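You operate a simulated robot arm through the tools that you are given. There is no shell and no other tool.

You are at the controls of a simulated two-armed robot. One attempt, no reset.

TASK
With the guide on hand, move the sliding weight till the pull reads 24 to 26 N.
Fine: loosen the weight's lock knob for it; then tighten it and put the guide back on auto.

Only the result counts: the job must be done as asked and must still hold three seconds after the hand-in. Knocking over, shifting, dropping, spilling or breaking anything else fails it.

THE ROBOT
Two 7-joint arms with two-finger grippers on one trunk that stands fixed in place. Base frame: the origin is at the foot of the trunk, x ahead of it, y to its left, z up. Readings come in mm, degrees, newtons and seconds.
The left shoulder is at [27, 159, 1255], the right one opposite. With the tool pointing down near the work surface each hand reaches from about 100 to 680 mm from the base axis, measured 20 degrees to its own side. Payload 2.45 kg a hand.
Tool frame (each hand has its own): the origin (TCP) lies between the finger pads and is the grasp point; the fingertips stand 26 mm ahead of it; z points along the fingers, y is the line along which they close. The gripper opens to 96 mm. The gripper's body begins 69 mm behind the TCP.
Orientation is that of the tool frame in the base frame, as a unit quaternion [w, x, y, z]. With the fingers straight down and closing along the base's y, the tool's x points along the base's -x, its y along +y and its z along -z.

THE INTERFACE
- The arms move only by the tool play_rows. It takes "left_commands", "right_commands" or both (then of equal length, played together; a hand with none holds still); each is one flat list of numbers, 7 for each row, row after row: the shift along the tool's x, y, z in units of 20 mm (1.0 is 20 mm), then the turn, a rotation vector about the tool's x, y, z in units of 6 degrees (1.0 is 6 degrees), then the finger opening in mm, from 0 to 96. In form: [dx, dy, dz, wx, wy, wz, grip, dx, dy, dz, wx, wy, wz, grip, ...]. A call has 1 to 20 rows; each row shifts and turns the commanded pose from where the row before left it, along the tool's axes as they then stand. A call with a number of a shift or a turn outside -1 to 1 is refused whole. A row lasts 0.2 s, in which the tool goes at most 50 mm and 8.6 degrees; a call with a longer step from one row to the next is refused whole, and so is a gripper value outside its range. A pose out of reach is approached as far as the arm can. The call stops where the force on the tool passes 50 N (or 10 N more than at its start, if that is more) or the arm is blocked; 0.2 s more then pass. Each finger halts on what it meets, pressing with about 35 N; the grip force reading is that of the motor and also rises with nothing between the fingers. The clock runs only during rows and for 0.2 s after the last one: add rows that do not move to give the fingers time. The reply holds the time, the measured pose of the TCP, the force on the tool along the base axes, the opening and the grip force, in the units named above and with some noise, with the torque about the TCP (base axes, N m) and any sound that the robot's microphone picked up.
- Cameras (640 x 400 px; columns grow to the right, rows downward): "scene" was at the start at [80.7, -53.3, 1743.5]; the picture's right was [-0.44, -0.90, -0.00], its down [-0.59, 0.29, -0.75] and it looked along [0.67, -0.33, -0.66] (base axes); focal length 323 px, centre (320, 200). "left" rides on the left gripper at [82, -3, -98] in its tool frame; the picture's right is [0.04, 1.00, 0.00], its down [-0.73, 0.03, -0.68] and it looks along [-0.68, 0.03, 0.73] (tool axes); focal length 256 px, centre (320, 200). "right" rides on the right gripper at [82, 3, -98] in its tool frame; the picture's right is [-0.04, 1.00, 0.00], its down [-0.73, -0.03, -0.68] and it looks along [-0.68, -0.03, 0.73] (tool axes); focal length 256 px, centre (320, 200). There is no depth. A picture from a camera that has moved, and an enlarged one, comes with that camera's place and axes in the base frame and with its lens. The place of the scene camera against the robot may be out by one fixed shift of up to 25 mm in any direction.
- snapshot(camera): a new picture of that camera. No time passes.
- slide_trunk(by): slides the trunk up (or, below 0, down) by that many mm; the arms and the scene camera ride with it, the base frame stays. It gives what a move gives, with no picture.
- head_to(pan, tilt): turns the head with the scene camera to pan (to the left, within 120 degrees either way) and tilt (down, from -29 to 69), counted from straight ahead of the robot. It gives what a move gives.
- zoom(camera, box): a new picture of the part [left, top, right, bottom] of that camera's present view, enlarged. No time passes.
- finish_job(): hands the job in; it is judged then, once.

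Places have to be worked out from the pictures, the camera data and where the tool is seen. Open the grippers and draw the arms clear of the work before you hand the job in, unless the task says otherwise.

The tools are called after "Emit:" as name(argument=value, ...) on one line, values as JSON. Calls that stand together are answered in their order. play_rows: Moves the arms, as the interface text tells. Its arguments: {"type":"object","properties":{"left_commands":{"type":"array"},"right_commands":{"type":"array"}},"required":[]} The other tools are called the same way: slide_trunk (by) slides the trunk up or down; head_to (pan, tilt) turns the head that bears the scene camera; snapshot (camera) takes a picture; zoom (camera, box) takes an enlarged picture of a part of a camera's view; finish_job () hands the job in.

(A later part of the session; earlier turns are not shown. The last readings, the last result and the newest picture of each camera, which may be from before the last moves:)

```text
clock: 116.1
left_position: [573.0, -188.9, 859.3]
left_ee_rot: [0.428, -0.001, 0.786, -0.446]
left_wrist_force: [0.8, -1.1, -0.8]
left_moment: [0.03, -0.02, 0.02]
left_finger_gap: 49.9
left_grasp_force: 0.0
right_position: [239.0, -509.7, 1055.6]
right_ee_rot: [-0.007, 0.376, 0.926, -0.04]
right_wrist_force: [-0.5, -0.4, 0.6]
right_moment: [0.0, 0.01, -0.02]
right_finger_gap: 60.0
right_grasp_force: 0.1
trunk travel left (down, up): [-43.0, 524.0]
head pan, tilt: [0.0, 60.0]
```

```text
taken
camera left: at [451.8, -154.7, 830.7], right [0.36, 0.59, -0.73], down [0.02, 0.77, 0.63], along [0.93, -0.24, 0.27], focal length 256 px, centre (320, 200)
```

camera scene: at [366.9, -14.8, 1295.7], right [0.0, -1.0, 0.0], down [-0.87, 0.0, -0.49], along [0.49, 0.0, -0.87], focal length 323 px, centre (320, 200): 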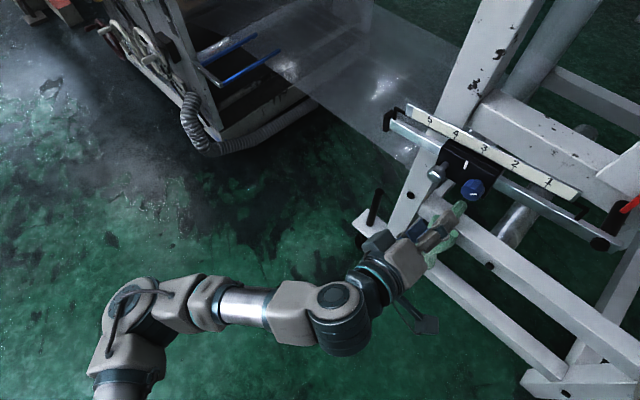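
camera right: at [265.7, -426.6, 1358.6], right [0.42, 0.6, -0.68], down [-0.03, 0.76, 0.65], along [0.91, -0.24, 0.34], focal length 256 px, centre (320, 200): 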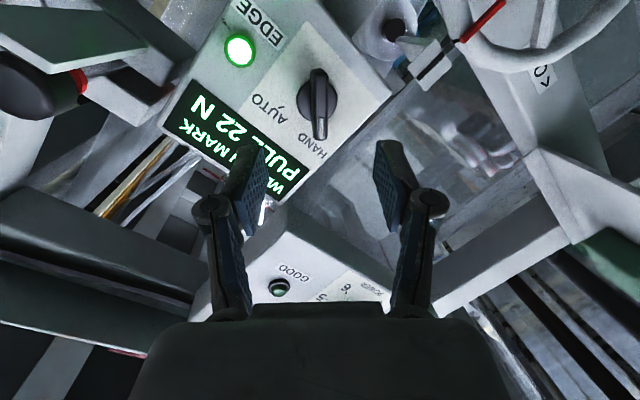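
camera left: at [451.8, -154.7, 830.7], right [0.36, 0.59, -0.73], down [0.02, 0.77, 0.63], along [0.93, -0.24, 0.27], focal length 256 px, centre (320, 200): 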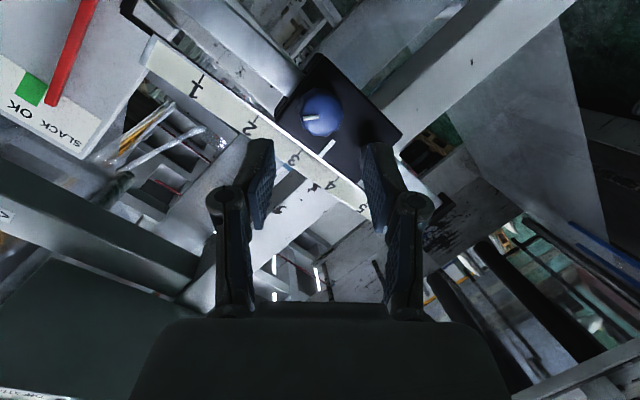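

The knob is centred between the fingers. I'll advance 45 mm and look.

Emit:
play_rows(left_commands=[0, 0, 0.75, 0, 0, 0, 50, 0, 0, 0.75, 0, 0, 0, 50, 0, 0, 0.75, 0, 0, 0, 50, 0, 0, 0, 0, 0, 0, 50])

Emit:
snapshot(camera="left")

Emit:
zoom(camera="scene", box=[340, 90, 560, 290])

```text
clock: 117.1
left_position: [601.6, -221.8, 850.1]
left_ee_rot: [0.429, 0.0, 0.785, -0.447]
left_wrist_force: [-0.2, -0.2, 0.5]
left_moment: [-0.01, 0.01, 0.01]
left_finger_gap: 49.8
left_grasp_force: 0.0
right_position: [238.7, -510.3, 1056.0]
right_ee_rot: [-0.007, 0.377, 0.925, -0.039]
right_wrist_force: [0.0, 0.5, -0.1]
right_moment: [-0.03, -0.02, 0.01]
right_finger_gap: 59.7
right_grasp_force: 0.1
trunk travel left (down, up): [-43.0, 524.0]
head pan, tilt: [0.0, 60.0]
```

```text
taken
camera left: at [482.0, -186.7, 820.6], right [0.36, 0.59, -0.73], down [0.02, 0.77, 0.63], along [0.93, -0.24, 0.27], focal length 256 px, centre (320, 200)
```

left: 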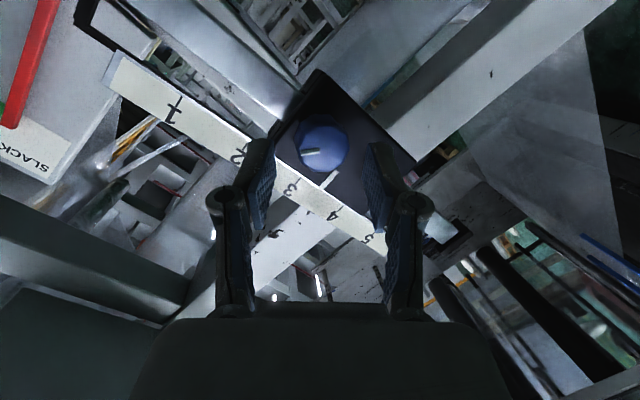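

```text
2.00 times, centred on (450, 190) of scene
camera zoom: at [367.1, -15.3, 1295.7], right [0.0, -1.0, 0.0], down [-0.87, 0.0, -0.49], along [0.49, 0.0, -0.87], focal length 646 px, centre (60, 220)
```

zoom: 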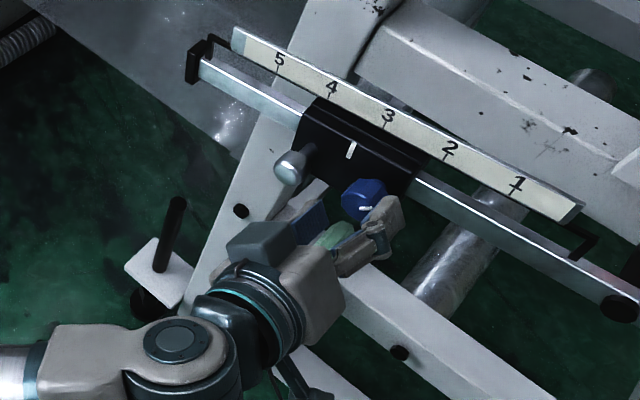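

Clearances to the silver ball look adequate (over 10 mm). I'll advance the last 30 mm and then close on the knob.

Emit:
play_rows(left_commands=[0, 0, 0.5, 0, 0, 0, 50, 0, 0, 0.5, 0, 0, 0, 50, 0, 0, 0.5, 0, 0, 0, 50, 0, 0, 0, 0, 0, 0, 50])

Emit:
snapshot(camera="left")

Emit:
zoom(camera="scene", box=[400, 110, 540, 250])

```text
clock: 118.1
left_position: [622.0, -243.8, 843.6]
left_ee_rot: [0.429, 0.0, 0.785, -0.446]
left_wrist_force: [-0.6, -0.3, -0.2]
left_moment: [0.03, 0.0, 0.02]
left_finger_gap: 50.0
left_grasp_force: 0.0
right_position: [238.0, -511.2, 1055.2]
right_ee_rot: [-0.007, 0.377, 0.926, -0.039]
right_wrist_force: [-0.2, -0.3, 0.2]
right_moment: [-0.02, -0.05, 0.0]
right_finger_gap: 60.3
right_grasp_force: 0.0
trunk travel left (down, up): [-43.0, 524.0]
head pan, tilt: [0.0, 60.0]
```

```text
taken
camera left: at [501.9, -207.8, 813.6], right [0.36, 0.59, -0.73], down [0.02, 0.78, 0.63], along [0.93, -0.24, 0.27], focal length 256 px, centre (320, 200)
```

left: 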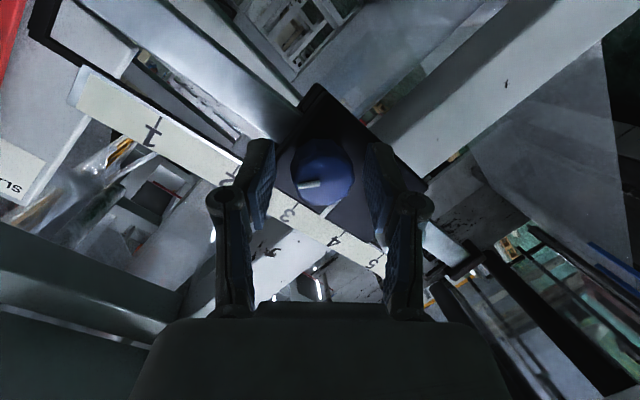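

```text
2.86 times, centred on (470, 180) of scene
camera zoom: at [367.2, -15.4, 1295.6], right [0.0, -1.0, 0.0], down [-0.87, 0.0, -0.49], along [0.49, 0.0, -0.87], focal length 924 px, centre (-109, 257)
```

zoom: 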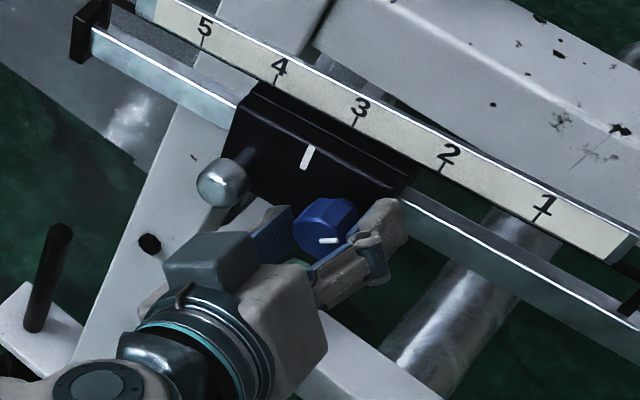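

The knob is between the pads and clear of the ball. Closing the left gripper on it now.

Emit:
play_rows(left_commands=[0, 0, 0, 0, 0, 0, 40, 0, 0, 0, 0, 0, 0, 30, 0, 0, 0, 0, 0, 0, 24, 0, 0, 0, 0, 0, 0, 24])

Emit:
snapshot(camera="left")

Emit:
zoom(camera="scene", box=[400, 110, 540, 250])

```text
clock: 119.1
left_position: [622.6, -241.4, 841.7]
left_ee_rot: [0.429, -0.001, 0.785, -0.447]
left_wrist_force: [0.9, 1.3, -1.0]
left_moment: [-0.21, -0.24, -0.43]
left_finger_gap: 32.2
left_grasp_force: 44.6
right_position: [239.5, -510.5, 1056.6]
right_ee_rot: [-0.006, 0.377, 0.925, -0.039]
right_wrist_force: [-0.6, -0.2, 0.0]
right_moment: [0.03, 0.01, 0.02]
right_finger_gap: 59.9
right_grasp_force: 0.0
trunk travel left (down, up): [-43.0, 524.0]
head pan, tilt: [0.0, 60.0]
```

```text
taken
camera left: at [502.1, -207.4, 813.6], right [0.36, 0.59, -0.73], down [0.02, 0.78, 0.63], along [0.93, -0.24, 0.27], focal length 256 px, centre (320, 200)
```

left: 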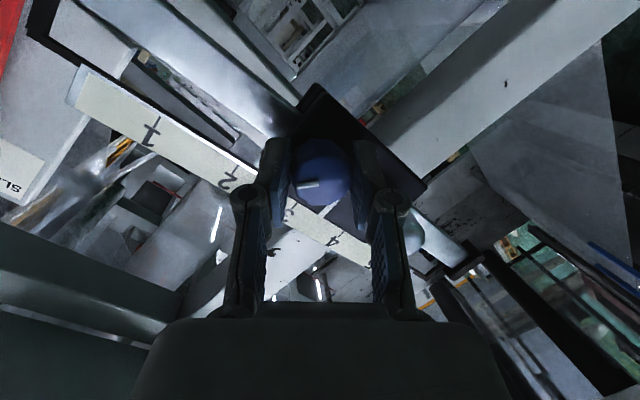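

```text
2.86 times, centred on (470, 180) of scene
camera zoom: at [367.5, -15.0, 1295.5], right [0.0, -1.0, 0.0], down [-0.87, 0.0, -0.49], along [0.49, 0.0, -0.87], focal length 924 px, centre (-109, 257)
```

zoom: 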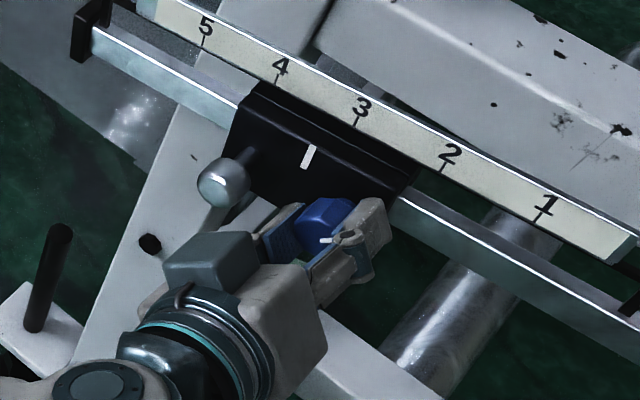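

The knob is gripped at 32 mm. Now I turn counter-clockwise about the tool axis, first 30°, to see how the knob reacts.

Emit:
play_rows(left_commands=[0, 0, 0, 0, 0, -1, 24, 0, 0, 0, 0, 0, -1, 24, 0, 0, 0, 0, 0, -1, 24, 0, 0, 0, 0, 0, -1, 24, 0, 0, 0, 0, 0, -1, 24, 0, 0, 0, 0, 0, 0, 24])

Emit:
snapshot(camera="left")

Emit:
zoom(camera="scene", box=[400, 110, 540, 250])

```text
clock: 120.5
left_position: [623.0, -243.2, 843.3]
left_ee_rot: [0.298, -0.204, 0.758, -0.543]
left_wrist_force: [-1.7, 2.3, -0.2]
left_moment: [-0.21, -0.21, -0.94]
left_finger_gap: 32.8
left_grasp_force: 45.5
right_position: [237.9, -510.2, 1055.6]
right_ee_rot: [-0.006, 0.377, 0.925, -0.039]
right_wrist_force: [-0.7, -0.3, 0.1]
right_moment: [0.01, 0.0, 0.02]
right_finger_gap: 60.0
right_grasp_force: 0.1
trunk travel left (down, up): [-43.0, 524.0]
head pan, tilt: [0.0, 60.0]
```

```text
taken
camera left: at [494.2, -226.8, 850.7], right [-0.02, 0.3, -0.95], down [0.09, 0.95, 0.3], along [1.0, -0.08, -0.04], focal length 256 px, centre (320, 200)
```

left: 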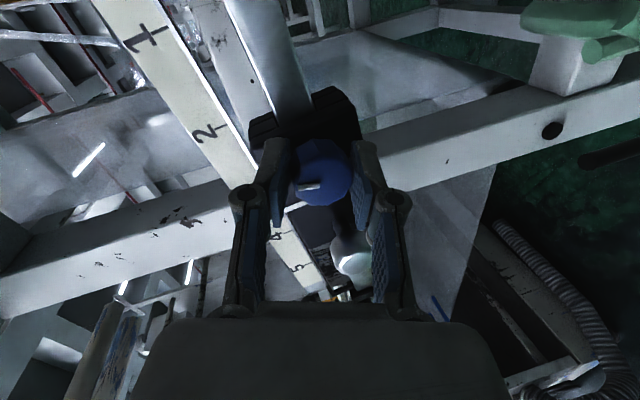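

```text
2.86 times, centred on (470, 180) of scene
camera zoom: at [366.9, -15.0, 1295.7], right [0.0, -1.0, 0.0], down [-0.87, 0.0, -0.49], along [0.49, 0.0, -0.87], focal length 924 px, centre (-109, 257)
```

zoom: 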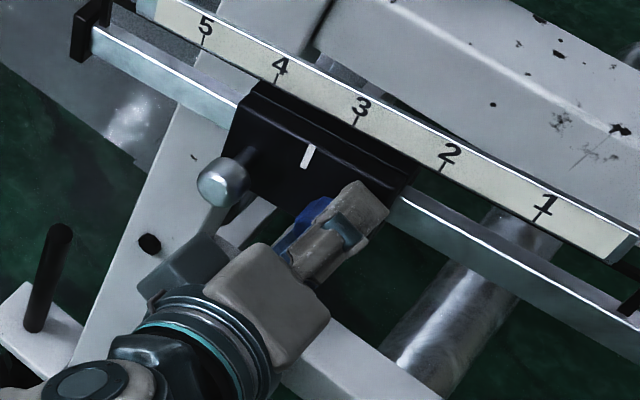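

The mark stayed fixed relative to the gripper, so the knob is turning with it at low torque. Continue another 48° counter-clockwise.

Emit:
play_rows(left_commands=[0, 0, 0, 0, 0, -1, 24, 0, 0, 0, 0, 0, -1, 24, 0, 0, 0, 0, 0, -1, 24, 0, 0, 0, 0, 0, -1, 24, 0, 0, 0, 0, 0, -1, 24, 0, 0, 0, 0, 0, -1, 24, 0, 0, 0, 0, 0, -1, 24, 0, 0, 0, 0, 0, -1, 24, 0, 0, 0, 0, 0, 0, 24])

Emit:
snapshot(camera="left")

Emit:
zoom(camera="scene", box=[400, 110, 540, 250])

```text
clock: 122.5
left_position: [622.2, -242.6, 842.8]
left_ee_rot: [-0.052, 0.496, -0.608, 0.617]
left_wrist_force: [-3.6, 1.3, 0.1]
left_moment: [-0.65, -0.58, -0.04]
left_finger_gap: 32.7
left_grasp_force: 45.1
right_position: [238.3, -510.4, 1055.7]
right_ee_rot: [-0.006, 0.378, 0.925, -0.04]
right_wrist_force: [0.1, -0.2, 0.2]
right_moment: [0.02, 0.0, 0.01]
right_finger_gap: 60.2
right_grasp_force: 0.0
trunk travel left (down, up): [-43.0, 524.0]
head pan, tilt: [0.0, 60.0]
```

```text
taken
camera left: at [515.5, -227.6, 914.1], right [-0.56, -0.28, -0.78], down [-0.1, 0.96, -0.27], along [0.82, -0.07, -0.57], focal length 256 px, centre (320, 200)
```

left: 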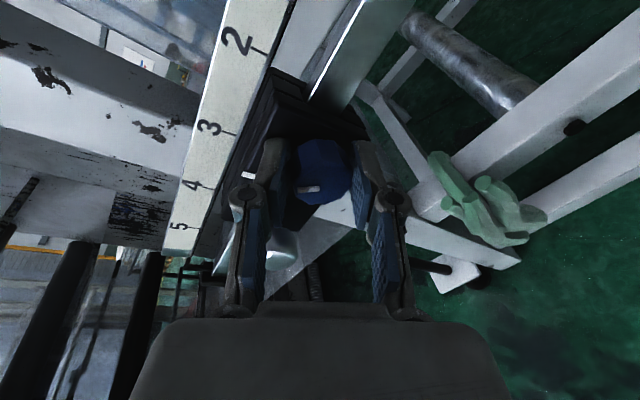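

```text
2.86 times, centred on (470, 180) of scene
camera zoom: at [366.2, -14.6, 1295.9], right [0.0, -1.0, 0.0], down [-0.87, 0.0, -0.5], along [0.5, 0.0, -0.87], focal length 924 px, centre (-109, 257)
```

zoom: 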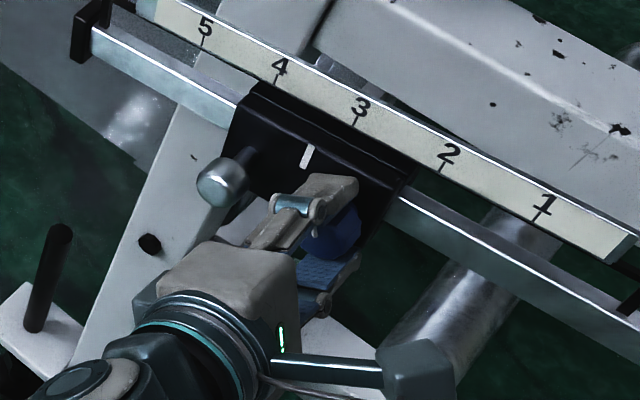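

The knob has turned 78° with the gripper. Keeping hold of it, I'll try sliding the carriage 10 mm outward (toward 4) in small steps and watch the force.

Emit:
play_rows(left_commands=[-0.2065, -0.14, 0, 0, 0, 0, 24, -0.2065, -0.14, 0, 0, 0, 0, 24, 0, 0, 0, 0, 0, 0, 24])

Emit:
zoom(camera="scene", box=[400, 110, 540, 250])

```text
clock: 123.3
left_position: [629.1, -235.2, 842.9]
left_ee_rot: [-0.052, 0.495, -0.61, 0.616]
left_wrist_force: [-6.5, 4.0, -2.6]
left_moment: [-0.23, -0.22, 0.14]
left_finger_gap: 32.8
left_grasp_force: 45.5
right_position: [238.3, -510.0, 1056.8]
right_ee_rot: [-0.007, 0.377, 0.925, -0.039]
right_wrist_force: [0.5, 0.1, -0.2]
right_moment: [0.0, 0.02, 0.02]
right_finger_gap: 59.9
right_grasp_force: 0.2
trunk travel left (down, up): [-43.0, 524.0]
head pan, tilt: [0.0, 60.0]
```

```text
2.86 times, centred on (470, 180) of scene
camera zoom: at [366.1, -14.3, 1295.9], right [0.0, -1.0, 0.0], down [-0.87, 0.0, -0.5], along [0.5, 0.0, -0.87], focal length 924 px, centre (-109, 257)
```

zoom: 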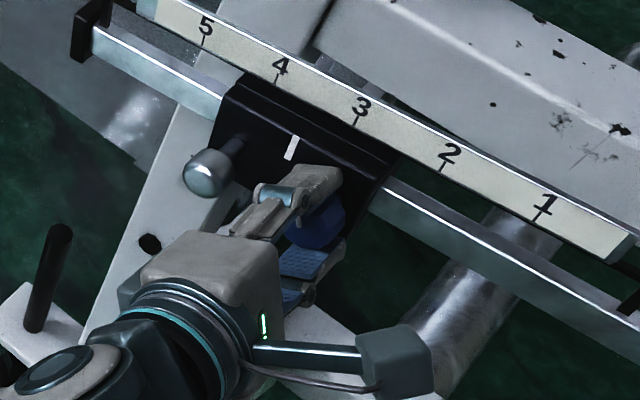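

The carriage slid freely with the hand – the lock is loose. Now I'll turn the head to read the screen.

Emit:
head_to(pan=-78, tilt=-5)

Emit:
snapshot(camera="scene")

```text
clock: 124.8
left_position: [628.9, -235.3, 842.6]
left_ee_rot: [-0.052, 0.495, -0.609, 0.618]
left_wrist_force: [-5.0, 7.1, -1.6]
left_moment: [-0.25, -0.24, 0.45]
left_finger_gap: 33.1
left_grasp_force: 45.1
right_position: [238.3, -509.4, 1055.8]
right_ee_rot: [-0.006, 0.377, 0.926, -0.038]
right_wrist_force: [-0.5, 0.3, -0.2]
right_moment: [0.0, 0.0, -0.03]
right_finger_gap: 60.0
right_grasp_force: 0.1
trunk travel left (down, up): [-43.0, 524.0]
head pan, tilt: [-78.0, -5.0]
```

```text
taken
camera scene: at [318.6, -99.1, 1394.2], right [-0.98, -0.21, 0.01], down [0.01, -0.08, -1.0], along [0.21, -0.97, 0.08], focal length 323 px, centre (320, 200)
```

scene: 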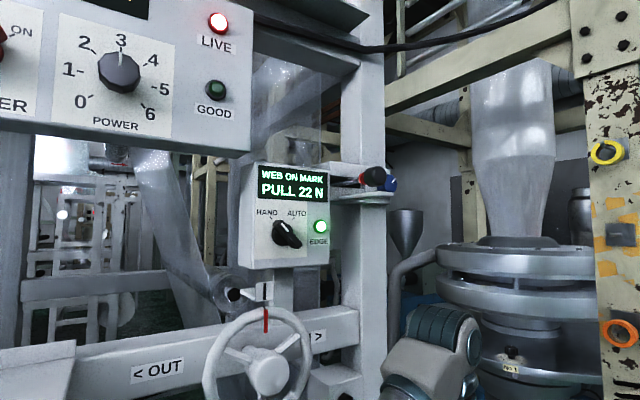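

Emit:
zoom(camera="scene", box=[230, 150, 350, 280])

```text
3.08 times, centred on (290, 215) of scene
camera zoom: at [318.6, -99.1, 1394.2], right [-0.98, -0.21, 0.01], down [0.01, -0.08, -1.0], along [0.21, -0.97, 0.08], focal length 994 px, centre (412, 154)
```

zoom: 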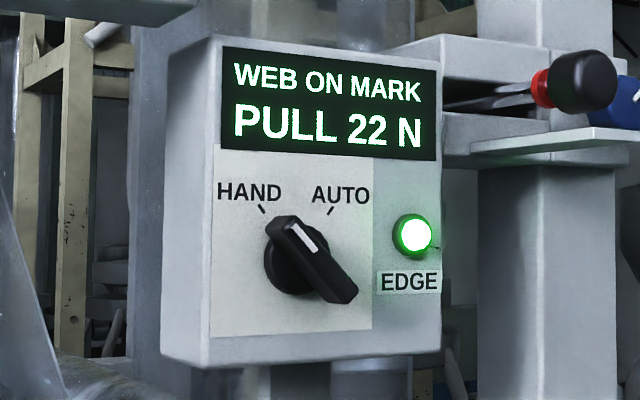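

Selector is on HAND; the reading still shows 22 N after a 10 mm shift. I'll wait a second in case it lags, then re-read.

Emit:
play_rows(left_commands=[0, 0, 0, 0, 0, 0, 24, 0, 0, 0, 0, 0, 0, 24, 0, 0, 0, 0, 0, 0, 24, 0, 0, 0, 0, 0, 0, 24, 0, 0, 0, 0, 0, 0, 24])

Emit:
zoom(camera="scene", box=[230, 150, 350, 280])

```text
clock: 126.0
left_position: [630.1, -236.6, 843.4]
left_ee_rot: [-0.053, 0.495, -0.61, 0.617]
left_wrist_force: [-4.5, 8.0, -0.7]
left_moment: [-0.35, -0.38, 0.33]
left_finger_gap: 32.6
left_grasp_force: 44.7
right_position: [239.0, -509.3, 1056.3]
right_ee_rot: [-0.007, 0.377, 0.925, -0.039]
right_wrist_force: [-1.2, 0.1, 1.0]
right_moment: [0.02, 0.03, -0.01]
right_finger_gap: 60.0
right_grasp_force: 0.0
trunk travel left (down, up): [-43.0, 524.0]
head pan, tilt: [-78.0, -5.0]
```

```text
3.08 times, centred on (290, 215) of scene
camera zoom: at [318.7, -98.7, 1394.2], right [-0.98, -0.21, 0.01], down [0.01, -0.08, -1.0], along [0.21, -0.97, 0.09], focal length 994 px, centre (412, 154)
```

zoom: 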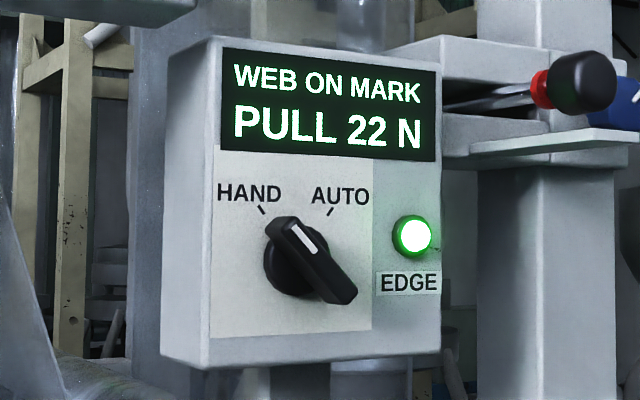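

Still 22 N. I'll slide another 10 mm outward and read again.

Emit:
play_rows(left_commands=[-0.2065, -0.14, 0, 0, 0, 0, 24, -0.2065, -0.14, 0, 0, 0, 0, 24, 0, 0, 0, 0, 0, 0, 24, 0, 0, 0, 0, 0, 0, 24])

Emit:
zoom(camera="scene", box=[230, 150, 350, 280])

Emit:
snapshot(camera="left")

```text
clock: 127.0
left_position: [636.1, -228.9, 843.0]
left_ee_rot: [-0.051, 0.494, -0.61, 0.618]
left_wrist_force: [-10.0, 6.1, -1.5]
left_moment: [-0.58, -0.56, -0.51]
left_finger_gap: 32.5
left_grasp_force: 45.0
right_position: [238.4, -510.7, 1056.3]
right_ee_rot: [-0.007, 0.377, 0.925, -0.039]
right_wrist_force: [0.3, 0.2, -0.3]
right_moment: [-0.04, -0.03, -0.02]
right_finger_gap: 59.8
right_grasp_force: 0.0
trunk travel left (down, up): [-43.0, 524.0]
head pan, tilt: [-78.0, -5.0]
```

```text
3.08 times, centred on (290, 215) of scene
camera zoom: at [317.6, -99.1, 1394.5], right [-0.98, -0.21, 0.0], down [0.01, -0.08, -1.0], along [0.21, -0.97, 0.09], focal length 994 px, centre (412, 154)
```

zoom: 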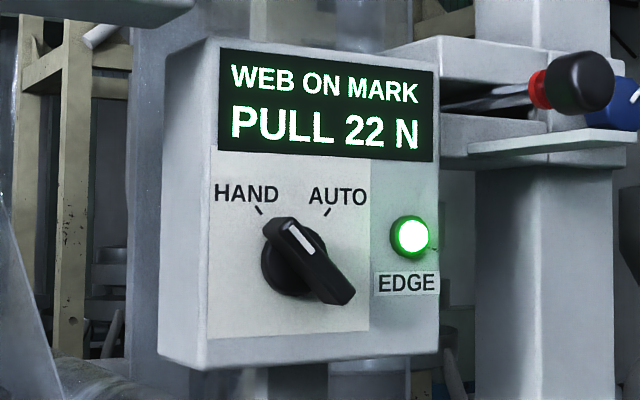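

```text
taken
camera left: at [529.3, -213.6, 913.9], right [-0.56, -0.28, -0.78], down [-0.1, 0.96, -0.27], along [0.82, -0.07, -0.56], focal length 256 px, centre (320, 200)
```

left: 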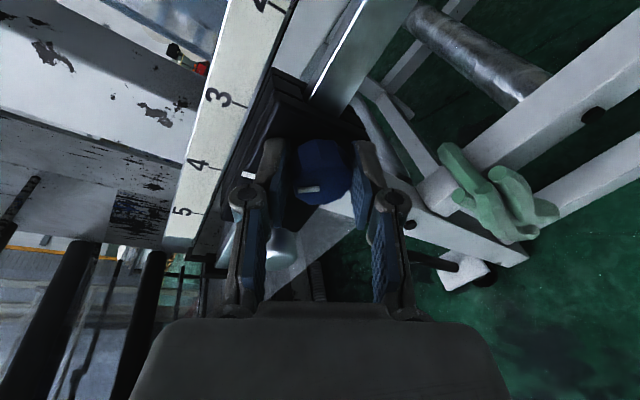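

The carriage pointer is now at about 3.8 but the display still says 22 N. I'll wait two more seconds, then release the knob to see whether my grip affects the reading.

Emit:
play_rows(left_commands=[0, 0, 0, 0, 0, 0, 24, 0, 0, 0, 0, 0, 0, 24, 0, 0, 0, 0, 0, 0, 24, 0, 0, 0, 0, 0, 0, 24, 0, 0, 0, 0, 0, 0, 24, 0, 0, 0, 0, 0, 0, 24, 0, 0, 0, 0, 0, 0, 24, 0, 0, 0, 0, 0, 0, 24, 0, 0, 0, 0, 0, 0, 24, 0, 0, 0, 0, 0, 0, 24])

Emit:
zoom(camera="scene", box=[230, 150, 350, 280])

Emit:
play_rows(left_commands=[0, 0, 0, 0, 0, 0, 34, 0, 0, 0, 0, 0, 0, 44, 0, 0, 0, 0, 0, 0, 50, 0, 0, 0, 0, 0, 0, 50, 0, 0, 0, 0, 0, 0, 50, 0, 0, 0, 0, 0, 0, 50])

Emit:
zoom(camera="scene", box=[230, 150, 350, 280])

```text
clock: 129.2
left_position: [636.9, -227.9, 843.4]
left_ee_rot: [-0.052, 0.495, -0.609, 0.617]
left_wrist_force: [-8.7, 7.7, -1.7]
left_moment: [-0.32, -0.33, 0.28]
left_finger_gap: 32.7
left_grasp_force: 44.5
right_position: [237.9, -510.5, 1057.0]
right_ee_rot: [-0.007, 0.378, 0.925, -0.04]
right_wrist_force: [0.0, 0.0, -0.3]
right_moment: [0.01, 0.04, 0.0]
right_finger_gap: 60.1
right_grasp_force: 0.0
trunk travel left (down, up): [-43.0, 524.0]
head pan, tilt: [-78.0, -5.0]
```

```text
3.08 times, centred on (290, 215) of scene
camera zoom: at [317.8, -98.8, 1394.4], right [-0.98, -0.21, 0.01], down [0.01, -0.08, -1.0], along [0.21, -0.97, 0.09], focal length 994 px, centre (412, 154)
```

zoom: 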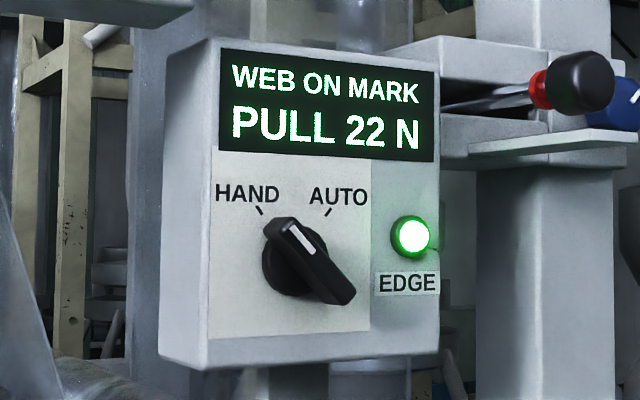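

```text
clock: 130.6
left_position: [637.3, -229.3, 842.7]
left_ee_rot: [-0.052, 0.495, -0.61, 0.616]
left_wrist_force: [0.0, 0.8, -1.5]
left_moment: [0.03, 0.02, 0.0]
left_finger_gap: 50.0
left_grasp_force: 0.3
right_position: [238.9, -510.9, 1055.2]
right_ee_rot: [-0.006, 0.378, 0.925, -0.038]
right_wrist_force: [0.2, -0.1, 0.8]
right_moment: [0.01, 0.0, 0.0]
right_finger_gap: 60.1
right_grasp_force: 0.2
trunk travel left (down, up): [-43.0, 524.0]
head pan, tilt: [-78.0, -5.0]
```

```text
3.08 times, centred on (290, 215) of scene
camera zoom: at [319.4, -101.6, 1393.9], right [-0.98, -0.21, 0.01], down [0.01, -0.08, -1.0], along [0.21, -0.97, 0.08], focal length 994 px, centre (412, 154)
```

zoom: 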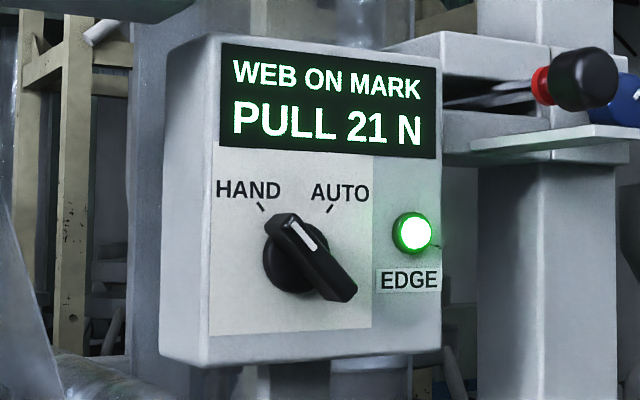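

After release the reading changed to 21 N. I'll wait and watch where it settles.

Emit:
play_rows(left_commands=[0, 0, 0, 0, 0, 0, 50, 0, 0, 0, 0, 0, 0, 50, 0, 0, 0, 0, 0, 0, 50, 0, 0, 0, 0, 0, 0, 50, 0, 0, 0, 0, 0, 0, 50])

Emit:
zoom(camera="scene", box=[230, 150, 350, 280])

Emit:
play_rows(left_commands=[0, 0, 0, 0, 0, 0, 50, 0, 0, 0, 0, 0, 0, 50, 0, 0, 0, 0, 0, 0, 50, 0, 0, 0, 0, 0, 0, 50, 0, 0, 0, 0, 0, 0, 50, 0, 0, 0, 0, 0, 0, 50, 0, 0, 0, 0, 0, 0, 50, 0, 0, 0, 0, 0, 0, 50, 0, 0, 0, 0, 0, 0, 50, 0, 0, 0, 0, 0, 0, 50])

Emit:
zoom(camera="scene", box=[230, 150, 350, 280])

Emit:
snapshot(camera="left")

```text
clock: 131.8
left_position: [636.4, -228.8, 842.7]
left_ee_rot: [-0.053, 0.496, -0.608, 0.618]
left_wrist_force: [0.1, -1.2, -0.4]
left_moment: [-0.03, 0.05, 0.0]
left_finger_gap: 50.2
left_grasp_force: 0.4
right_position: [239.0, -510.9, 1055.7]
right_ee_rot: [-0.006, 0.377, 0.925, -0.039]
right_wrist_force: [0.2, 0.9, -1.1]
right_moment: [-0.03, -0.04, 0.01]
right_finger_gap: 60.0
right_grasp_force: 0.0
trunk travel left (down, up): [-43.0, 524.0]
head pan, tilt: [-78.0, -5.0]
```

```text
3.08 times, centred on (290, 215) of scene
camera zoom: at [319.4, -101.4, 1393.9], right [-0.98, -0.21, 0.01], down [0.01, -0.08, -1.0], along [0.21, -0.97, 0.08], focal length 994 px, centre (412, 154)
```

zoom: 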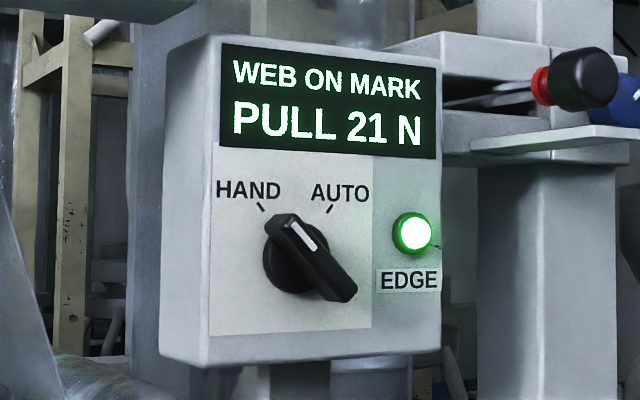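

```text
clock: 134.0
left_position: [636.9, -228.2, 842.9]
left_ee_rot: [-0.052, 0.495, -0.61, 0.617]
left_wrist_force: [0.2, -0.1, 0.0]
left_moment: [-0.02, -0.04, 0.01]
left_finger_gap: 50.1
left_grasp_force: 0.1
right_position: [239.0, -511.5, 1056.7]
right_ee_rot: [-0.006, 0.377, 0.925, -0.039]
right_wrist_force: [-0.4, 0.5, 0.5]
right_moment: [0.02, 0.02, 0.02]
right_finger_gap: 59.9
right_grasp_force: 0.0
trunk travel left (down, up): [-43.0, 524.0]
head pan, tilt: [-78.0, -5.0]
```

```text
3.08 times, centred on (290, 215) of scene
camera zoom: at [319.3, -101.4, 1393.9], right [-0.98, -0.21, 0.01], down [0.01, -0.08, -1.0], along [0.21, -0.97, 0.08], focal length 994 px, centre (412, 154)
```

zoom: 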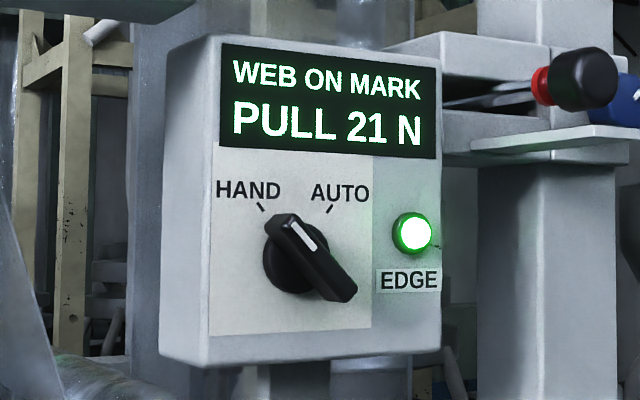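

```text
taken
camera left: at [530.3, -214.0, 913.0], right [-0.56, -0.28, -0.78], down [-0.1, 0.96, -0.27], along [0.82, -0.07, -0.56], focal length 256 px, centre (320, 200)
```

left: 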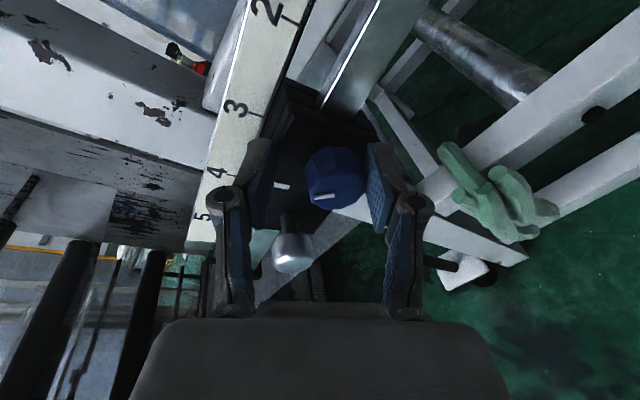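

The reading settled at 21 N, so moving the weight outward lowered the pull, and the lever may have shifted a little on release. I'll look at the lever and the SLACK/OK/TIGHT pointer with the head camera.

Emit:
head_to(pan=-10, tilt=52)

Emit:
snapshot(camera="scene")

Emit:
zoom(camera="scene", box=[330, 80, 560, 270])

```text
clock: 135.4
left_position: [635.7, -228.5, 841.9]
left_ee_rot: [-0.053, 0.495, -0.61, 0.617]
left_wrist_force: [-0.3, -0.3, -0.7]
left_moment: [-0.01, -0.04, -0.01]
left_finger_gap: 50.1
left_grasp_force: 0.1
right_position: [240.2, -510.4, 1057.1]
right_ee_rot: [-0.007, 0.377, 0.926, -0.039]
right_wrist_force: [-0.4, 0.2, 0.3]
right_moment: [-0.02, 0.0, -0.05]
right_finger_gap: 60.0
right_grasp_force: 0.0
trunk travel left (down, up): [-43.0, 524.0]
head pan, tilt: [-10.0, 52.0]
```

```text
taken
camera scene: at [374.6, -28.7, 1305.5], right [-0.17, -0.98, 0.0], down [-0.78, 0.14, -0.61], along [0.6, -0.11, -0.79], focal length 323 px, centre (320, 200)
```

scene: 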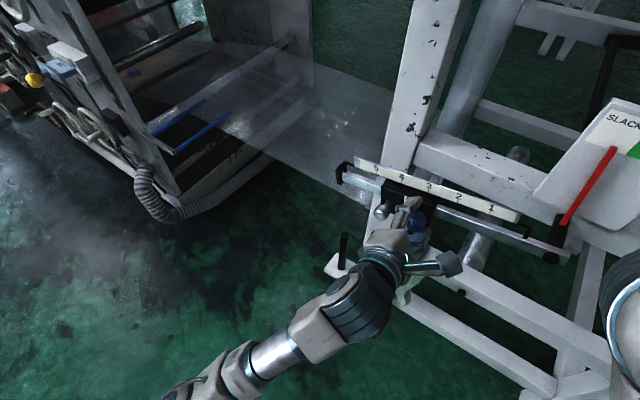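

```text
2.11 times, centred on (445, 175) of scene
camera zoom: at [374.6, -28.7, 1305.5], right [-0.17, -0.98, 0.0], down [-0.78, 0.14, -0.61], along [0.6, -0.11, -0.79], focal length 680 px, centre (57, 253)
```

zoom: 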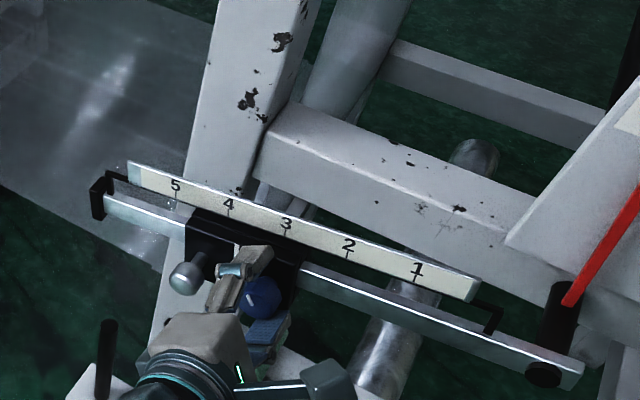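

On release the lever sagged a little so the knob now sits near the lower finger. I'll centre on it and withdraw straight out so the lever hangs completely free, then read the pull.

Emit:
play_rows(left_commands=[0, 0.25, 0, 0, 0, 0, 54, -0.059, 0.101, -0.486, 0, 0, 0, 54, -0.118, 0.202, -0.971, 0, 0, 0, 54, -0.118, 0.202, -0.971, 0, 0, 0, 54, -0.118, 0.202, -0.971, 0, 0, 0, 54, 0, 0, 0, 0, 0, 0, 54, 0, 0, 0, 0, 0, 0, 54])

Emit:
snapshot(camera="left")

Emit:
zoom(camera="scene", box=[330, 80, 640, 280])

Emit:
head_to(pan=-78, tilt=-5)

Emit:
zoom(camera="scene", box=[230, 150, 350, 280])

```text
clock: 137.0
left_position: [583.8, -178.7, 838.7]
left_ee_rot: [-0.052, 0.495, -0.611, 0.616]
left_wrist_force: [0.9, 0.2, 0.6]
left_moment: [-0.02, 0.01, 0.02]
left_finger_gap: 54.1
left_grasp_force: 0.1
right_position: [239.0, -510.3, 1055.7]
right_ee_rot: [-0.007, 0.377, 0.925, -0.039]
right_wrist_force: [-0.3, -0.5, -0.4]
right_moment: [-0.01, -0.01, 0.01]
right_finger_gap: 60.1
right_grasp_force: 0.0
trunk travel left (down, up): [-43.0, 524.0]
head pan, tilt: [-10.0, 52.0]
```

```text
taken
camera left: at [477.8, -165.1, 909.6], right [-0.56, -0.28, -0.78], down [-0.1, 0.96, -0.27], along [0.82, -0.07, -0.56], focal length 256 px, centre (320, 200)
```

left: 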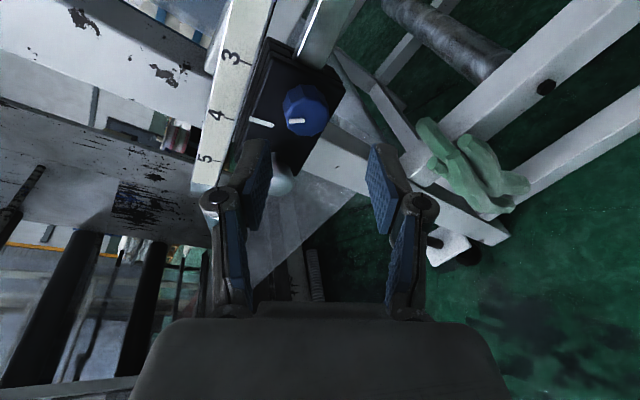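

```text
2.00 times, centred on (485, 180) of scene
camera zoom: at [374.4, -28.1, 1305.5], right [-0.17, -0.98, 0.0], down [-0.78, 0.14, -0.61], along [0.6, -0.11, -0.79], focal length 646 px, centre (-10, 240)
```

zoom: 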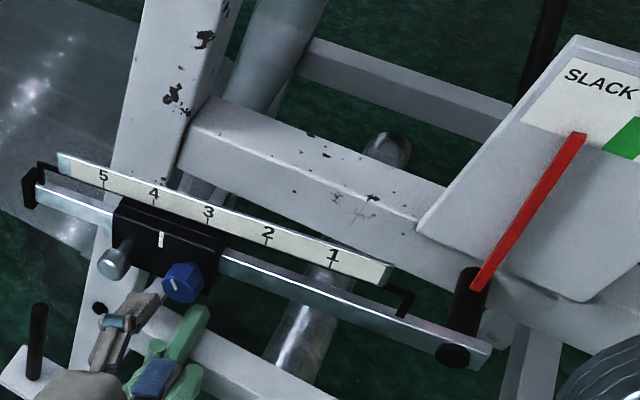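

```text
clock: 138.4
left_position: [583.3, -179.8, 839.7]
left_ee_rot: [-0.052, 0.495, -0.61, 0.617]
left_wrist_force: [-0.6, -0.7, 0.2]
left_moment: [-0.01, 0.01, -0.03]
left_finger_gap: 53.8
left_grasp_force: 0.1
right_position: [238.4, -510.9, 1057.1]
right_ee_rot: [-0.007, 0.377, 0.925, -0.039]
right_wrist_force: [-1.0, 0.4, 0.0]
right_moment: [-0.01, -0.01, 0.03]
right_finger_gap: 60.1
right_grasp_force: 0.1
trunk travel left (down, up): [-43.0, 524.0]
head pan, tilt: [-78.0, -5.0]
```

```text
3.08 times, centred on (290, 215) of scene
camera zoom: at [319.2, -100.9, 1393.9], right [-0.98, -0.21, 0.01], down [0.01, -0.08, -1.0], along [0.21, -0.97, 0.08], focal length 994 px, centre (412, 154)
```

zoom: 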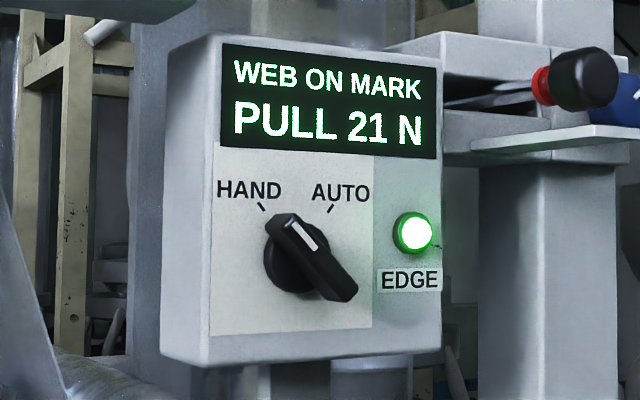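

With the lever free, the weight at about 3.8 gives 21 N – so the pull rises when the weight moves inward (toward 1). I'll re-grip the knob, which is now at about [639, -236, 833].

Emit:
play_rows(left_commands=[0.08, -0.122, 0.714, 0, 0, 0, 54, 0.08, -0.122, 0.714, 0, 0, 0, 54, 0.08, -0.122, 0.714, 0, 0, 0, 54, 0.08, -0.122, 0.714, 0, 0, 0, 54, 0.08, -0.122, 0.714, 0, 0, 0, 54, 0, 0, 0, 0, 0, 0, 54])

Emit:
snapshot(camera="left")

```text
clock: 139.8
left_position: [636.3, -231.2, 836.6]
left_ee_rot: [-0.052, 0.496, -0.609, 0.617]
left_wrist_force: [-2.2, 4.3, -0.4]
left_moment: [-0.1, -0.02, 0.14]
left_finger_gap: 55.2
left_grasp_force: 0.9
right_position: [238.7, -508.3, 1057.2]
right_ee_rot: [-0.007, 0.377, 0.926, -0.039]
right_wrist_force: [-0.2, 0.9, -0.3]
right_moment: [0.01, 0.04, 0.02]
right_finger_gap: 60.0
right_grasp_force: 0.0
trunk travel left (down, up): [-43.0, 524.0]
head pan, tilt: [-78.0, -5.0]
```

```text
taken
camera left: at [529.0, -217.0, 906.9], right [-0.56, -0.28, -0.78], down [-0.1, 0.96, -0.27], along [0.82, -0.07, -0.56], focal length 256 px, centre (320, 200)
```

left: 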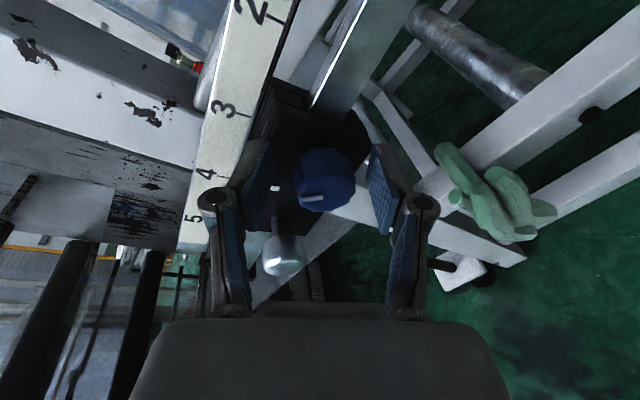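

A light 5 N contact – the upper fingertip just touches the carriage face. I'll back off 4 mm and then close on the knob.

Emit:
play_rows(left_commands=[-0.024, 0.04, -0.2, 0, 0, 0, 50, 0, 0, 0, 0, 0, 0, 40, 0, 0, 0, 0, 0, 0, 30, 0, 0, 0, 0, 0, 0, 24, 0, 0, 0, 0, 0, 0, 24])

Emit:
snapshot(camera="left")

Emit:
zoom(camera="scene", box=[230, 150, 350, 280])

```text
clock: 141.0
left_position: [633.1, -229.5, 836.6]
left_ee_rot: [-0.053, 0.494, -0.61, 0.617]
left_wrist_force: [2.3, -4.3, -0.3]
left_moment: [-0.35, -0.36, -0.01]
left_finger_gap: 33.0
left_grasp_force: 44.9
right_position: [239.5, -511.3, 1056.4]
right_ee_rot: [-0.007, 0.377, 0.925, -0.039]
right_wrist_force: [-0.4, -0.4, -0.8]
right_moment: [-0.05, -0.02, 0.0]
right_finger_gap: 59.8
right_grasp_force: 0.1
trunk travel left (down, up): [-43.0, 524.0]
head pan, tilt: [-78.0, -5.0]
```

```text
taken
camera left: at [526.0, -215.3, 906.6], right [-0.56, -0.28, -0.78], down [-0.1, 0.96, -0.27], along [0.82, -0.07, -0.56], focal length 256 px, centre (320, 200)
```

left: 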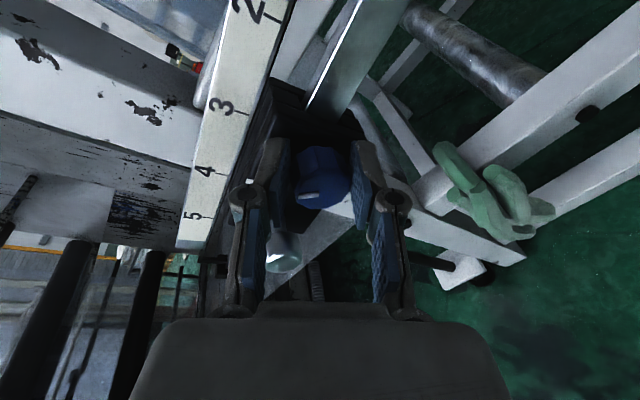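

```text
3.08 times, centred on (290, 215) of scene
camera zoom: at [319.6, -102.8, 1393.8], right [-0.98, -0.21, 0.01], down [0.01, -0.08, -1.0], along [0.21, -0.97, 0.08], focal length 994 px, centre (412, 154)
```

zoom: 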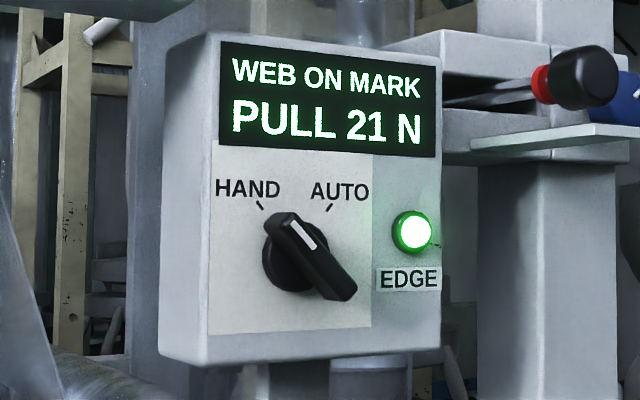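

Gripped again at 33 mm. Now I slide the carriage 45 mm inward (toward 1).

Emit:
play_rows(left_commands=[0.372, 0.252, 0.008, 0, 0, 0, 24, 0.372, 0.252, 0.008, 0, 0, 0, 24, 0.372, 0.252, 0.008, 0, 0, 0, 24, 0.372, 0.252, 0.008, 0, 0, 0, 24, 0.372, 0.252, 0.008, 0, 0, 0, 24, 0, 0, 0, 0, 0, 0, 24])

Emit:
snapshot(camera="left")

Emit:
zoom(camera="scene", box=[230, 150, 350, 280])

```text
clock: 142.4
left_position: [601.7, -262.3, 836.4]
left_ee_rot: [-0.052, 0.495, -0.609, 0.617]
left_wrist_force: [7.9, 3.7, 4.3]
left_moment: [0.07, -0.01, 1.29]
left_finger_gap: 32.8
left_grasp_force: 45.8
right_position: [238.6, -509.7, 1056.1]
right_ee_rot: [-0.006, 0.377, 0.925, -0.039]
right_wrist_force: [-0.2, 0.4, 0.5]
right_moment: [0.01, -0.02, 0.01]
right_finger_gap: 60.0
right_grasp_force: 0.0
trunk travel left (down, up): [-43.0, 524.0]
head pan, tilt: [-78.0, -5.0]
```

```text
taken
camera left: at [494.6, -246.7, 906.9], right [-0.56, -0.28, -0.78], down [-0.1, 0.96, -0.27], along [0.82, -0.07, -0.56], focal length 256 px, centre (320, 200)
```

left: 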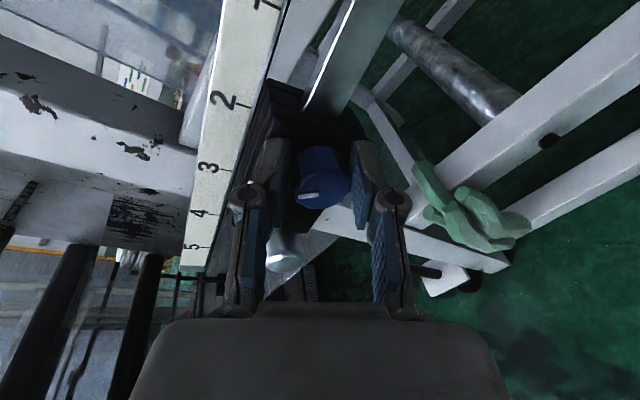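

```text
3.08 times, centred on (290, 215) of scene
camera zoom: at [319.6, -100.0, 1394.0], right [-0.98, -0.21, 0.01], down [0.01, -0.08, -1.0], along [0.21, -0.97, 0.08], focal length 994 px, centre (412, 154)
```

zoom: 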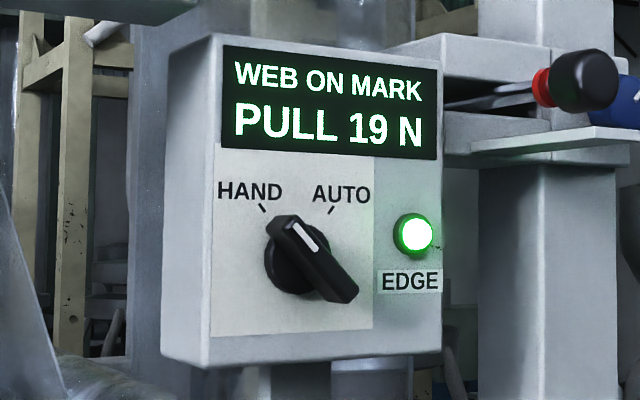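

The reading now shows 19 N while I hold it. I'll open the fingers wide (70 mm), let the lever settle, and read over a few seconds.

Emit:
play_rows(left_commands=[0, 0, 0, 0, 0, 0, 36, 0, 0, 0, 0, 0, 0, 50, 0, 0, 0, 0, 0, 0, 70, 0, 0, 0, 0, 0, 0, 70, 0, 0, 0, 0, 0, 0, 70, 0, 0, 0, 0, 0, 0, 70])

Emit:
zoom(camera="scene", box=[230, 150, 350, 280])

Emit:
snapshot(camera="left")

Emit:
play_rows(left_commands=[0, 0, 0, 0, 0, 0, 70, 0, 0, 0, 0, 0, 0, 70, 0, 0, 0, 0, 0, 0, 70, 0, 0, 0, 0, 0, 0, 70, 0, 0, 0, 0, 0, 0, 70, 0, 0, 0, 0, 0, 0, 70])

Emit:
zoom(camera="scene", box=[230, 150, 350, 280])

```text
clock: 143.8
left_position: [600.7, -262.2, 836.0]
left_ee_rot: [-0.052, 0.495, -0.609, 0.617]
left_wrist_force: [-0.4, 0.2, 0.2]
left_moment: [0.04, 0.0, 0.03]
left_finger_gap: 70.0
left_grasp_force: 0.1
right_position: [238.9, -510.5, 1055.3]
right_ee_rot: [-0.006, 0.378, 0.925, -0.039]
right_wrist_force: [-0.7, 0.4, -0.1]
right_moment: [0.01, 0.02, -0.01]
right_finger_gap: 59.9
right_grasp_force: 0.0
trunk travel left (down, up): [-43.0, 524.0]
head pan, tilt: [-78.0, -5.0]
```

```text
3.08 times, centred on (290, 215) of scene
camera zoom: at [319.3, -101.6, 1393.9], right [-0.98, -0.21, 0.01], down [0.01, -0.08, -1.0], along [0.21, -0.97, 0.08], focal length 994 px, centre (412, 154)
```

zoom: 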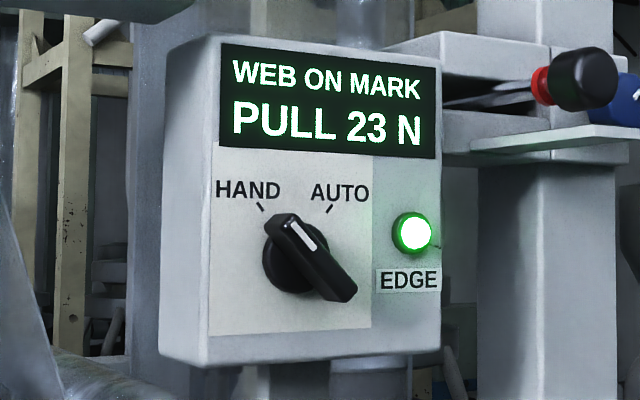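

```text
taken
camera left: at [494.4, -247.0, 906.6], right [-0.56, -0.28, -0.78], down [-0.1, 0.96, -0.27], along [0.82, -0.07, -0.56], focal length 256 px, centre (320, 200)
```

left: 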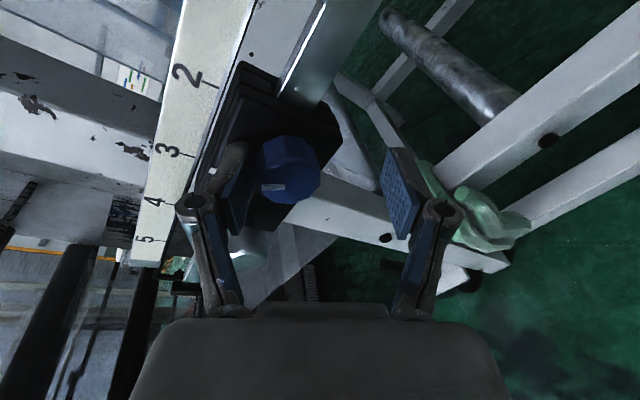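

```text
clock: 145.2
left_position: [600.2, -262.1, 835.6]
left_ee_rot: [-0.052, 0.495, -0.609, 0.617]
left_wrist_force: [0.4, -0.9, 0.8]
left_moment: [0.03, 0.02, 0.01]
left_finger_gap: 70.1
left_grasp_force: 0.1
right_position: [239.8, -511.1, 1056.4]
right_ee_rot: [-0.007, 0.377, 0.925, -0.039]
right_wrist_force: [-0.1, 0.5, -0.4]
right_moment: [-0.02, 0.02, -0.01]
right_finger_gap: 59.9
right_grasp_force: 0.0
trunk travel left (down, up): [-43.0, 524.0]
head pan, tilt: [-78.0, -5.0]
```

```text
3.08 times, centred on (290, 215) of scene
camera zoom: at [319.3, -101.5, 1393.9], right [-0.98, -0.21, 0.01], down [0.01, -0.08, -1.0], along [0.21, -0.97, 0.08], focal length 994 px, centre (412, 154)
```

zoom: 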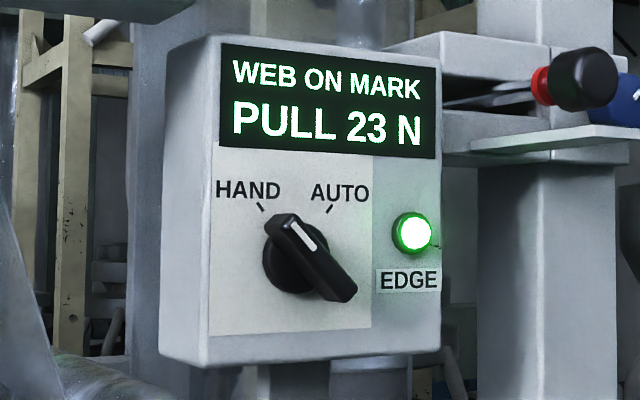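

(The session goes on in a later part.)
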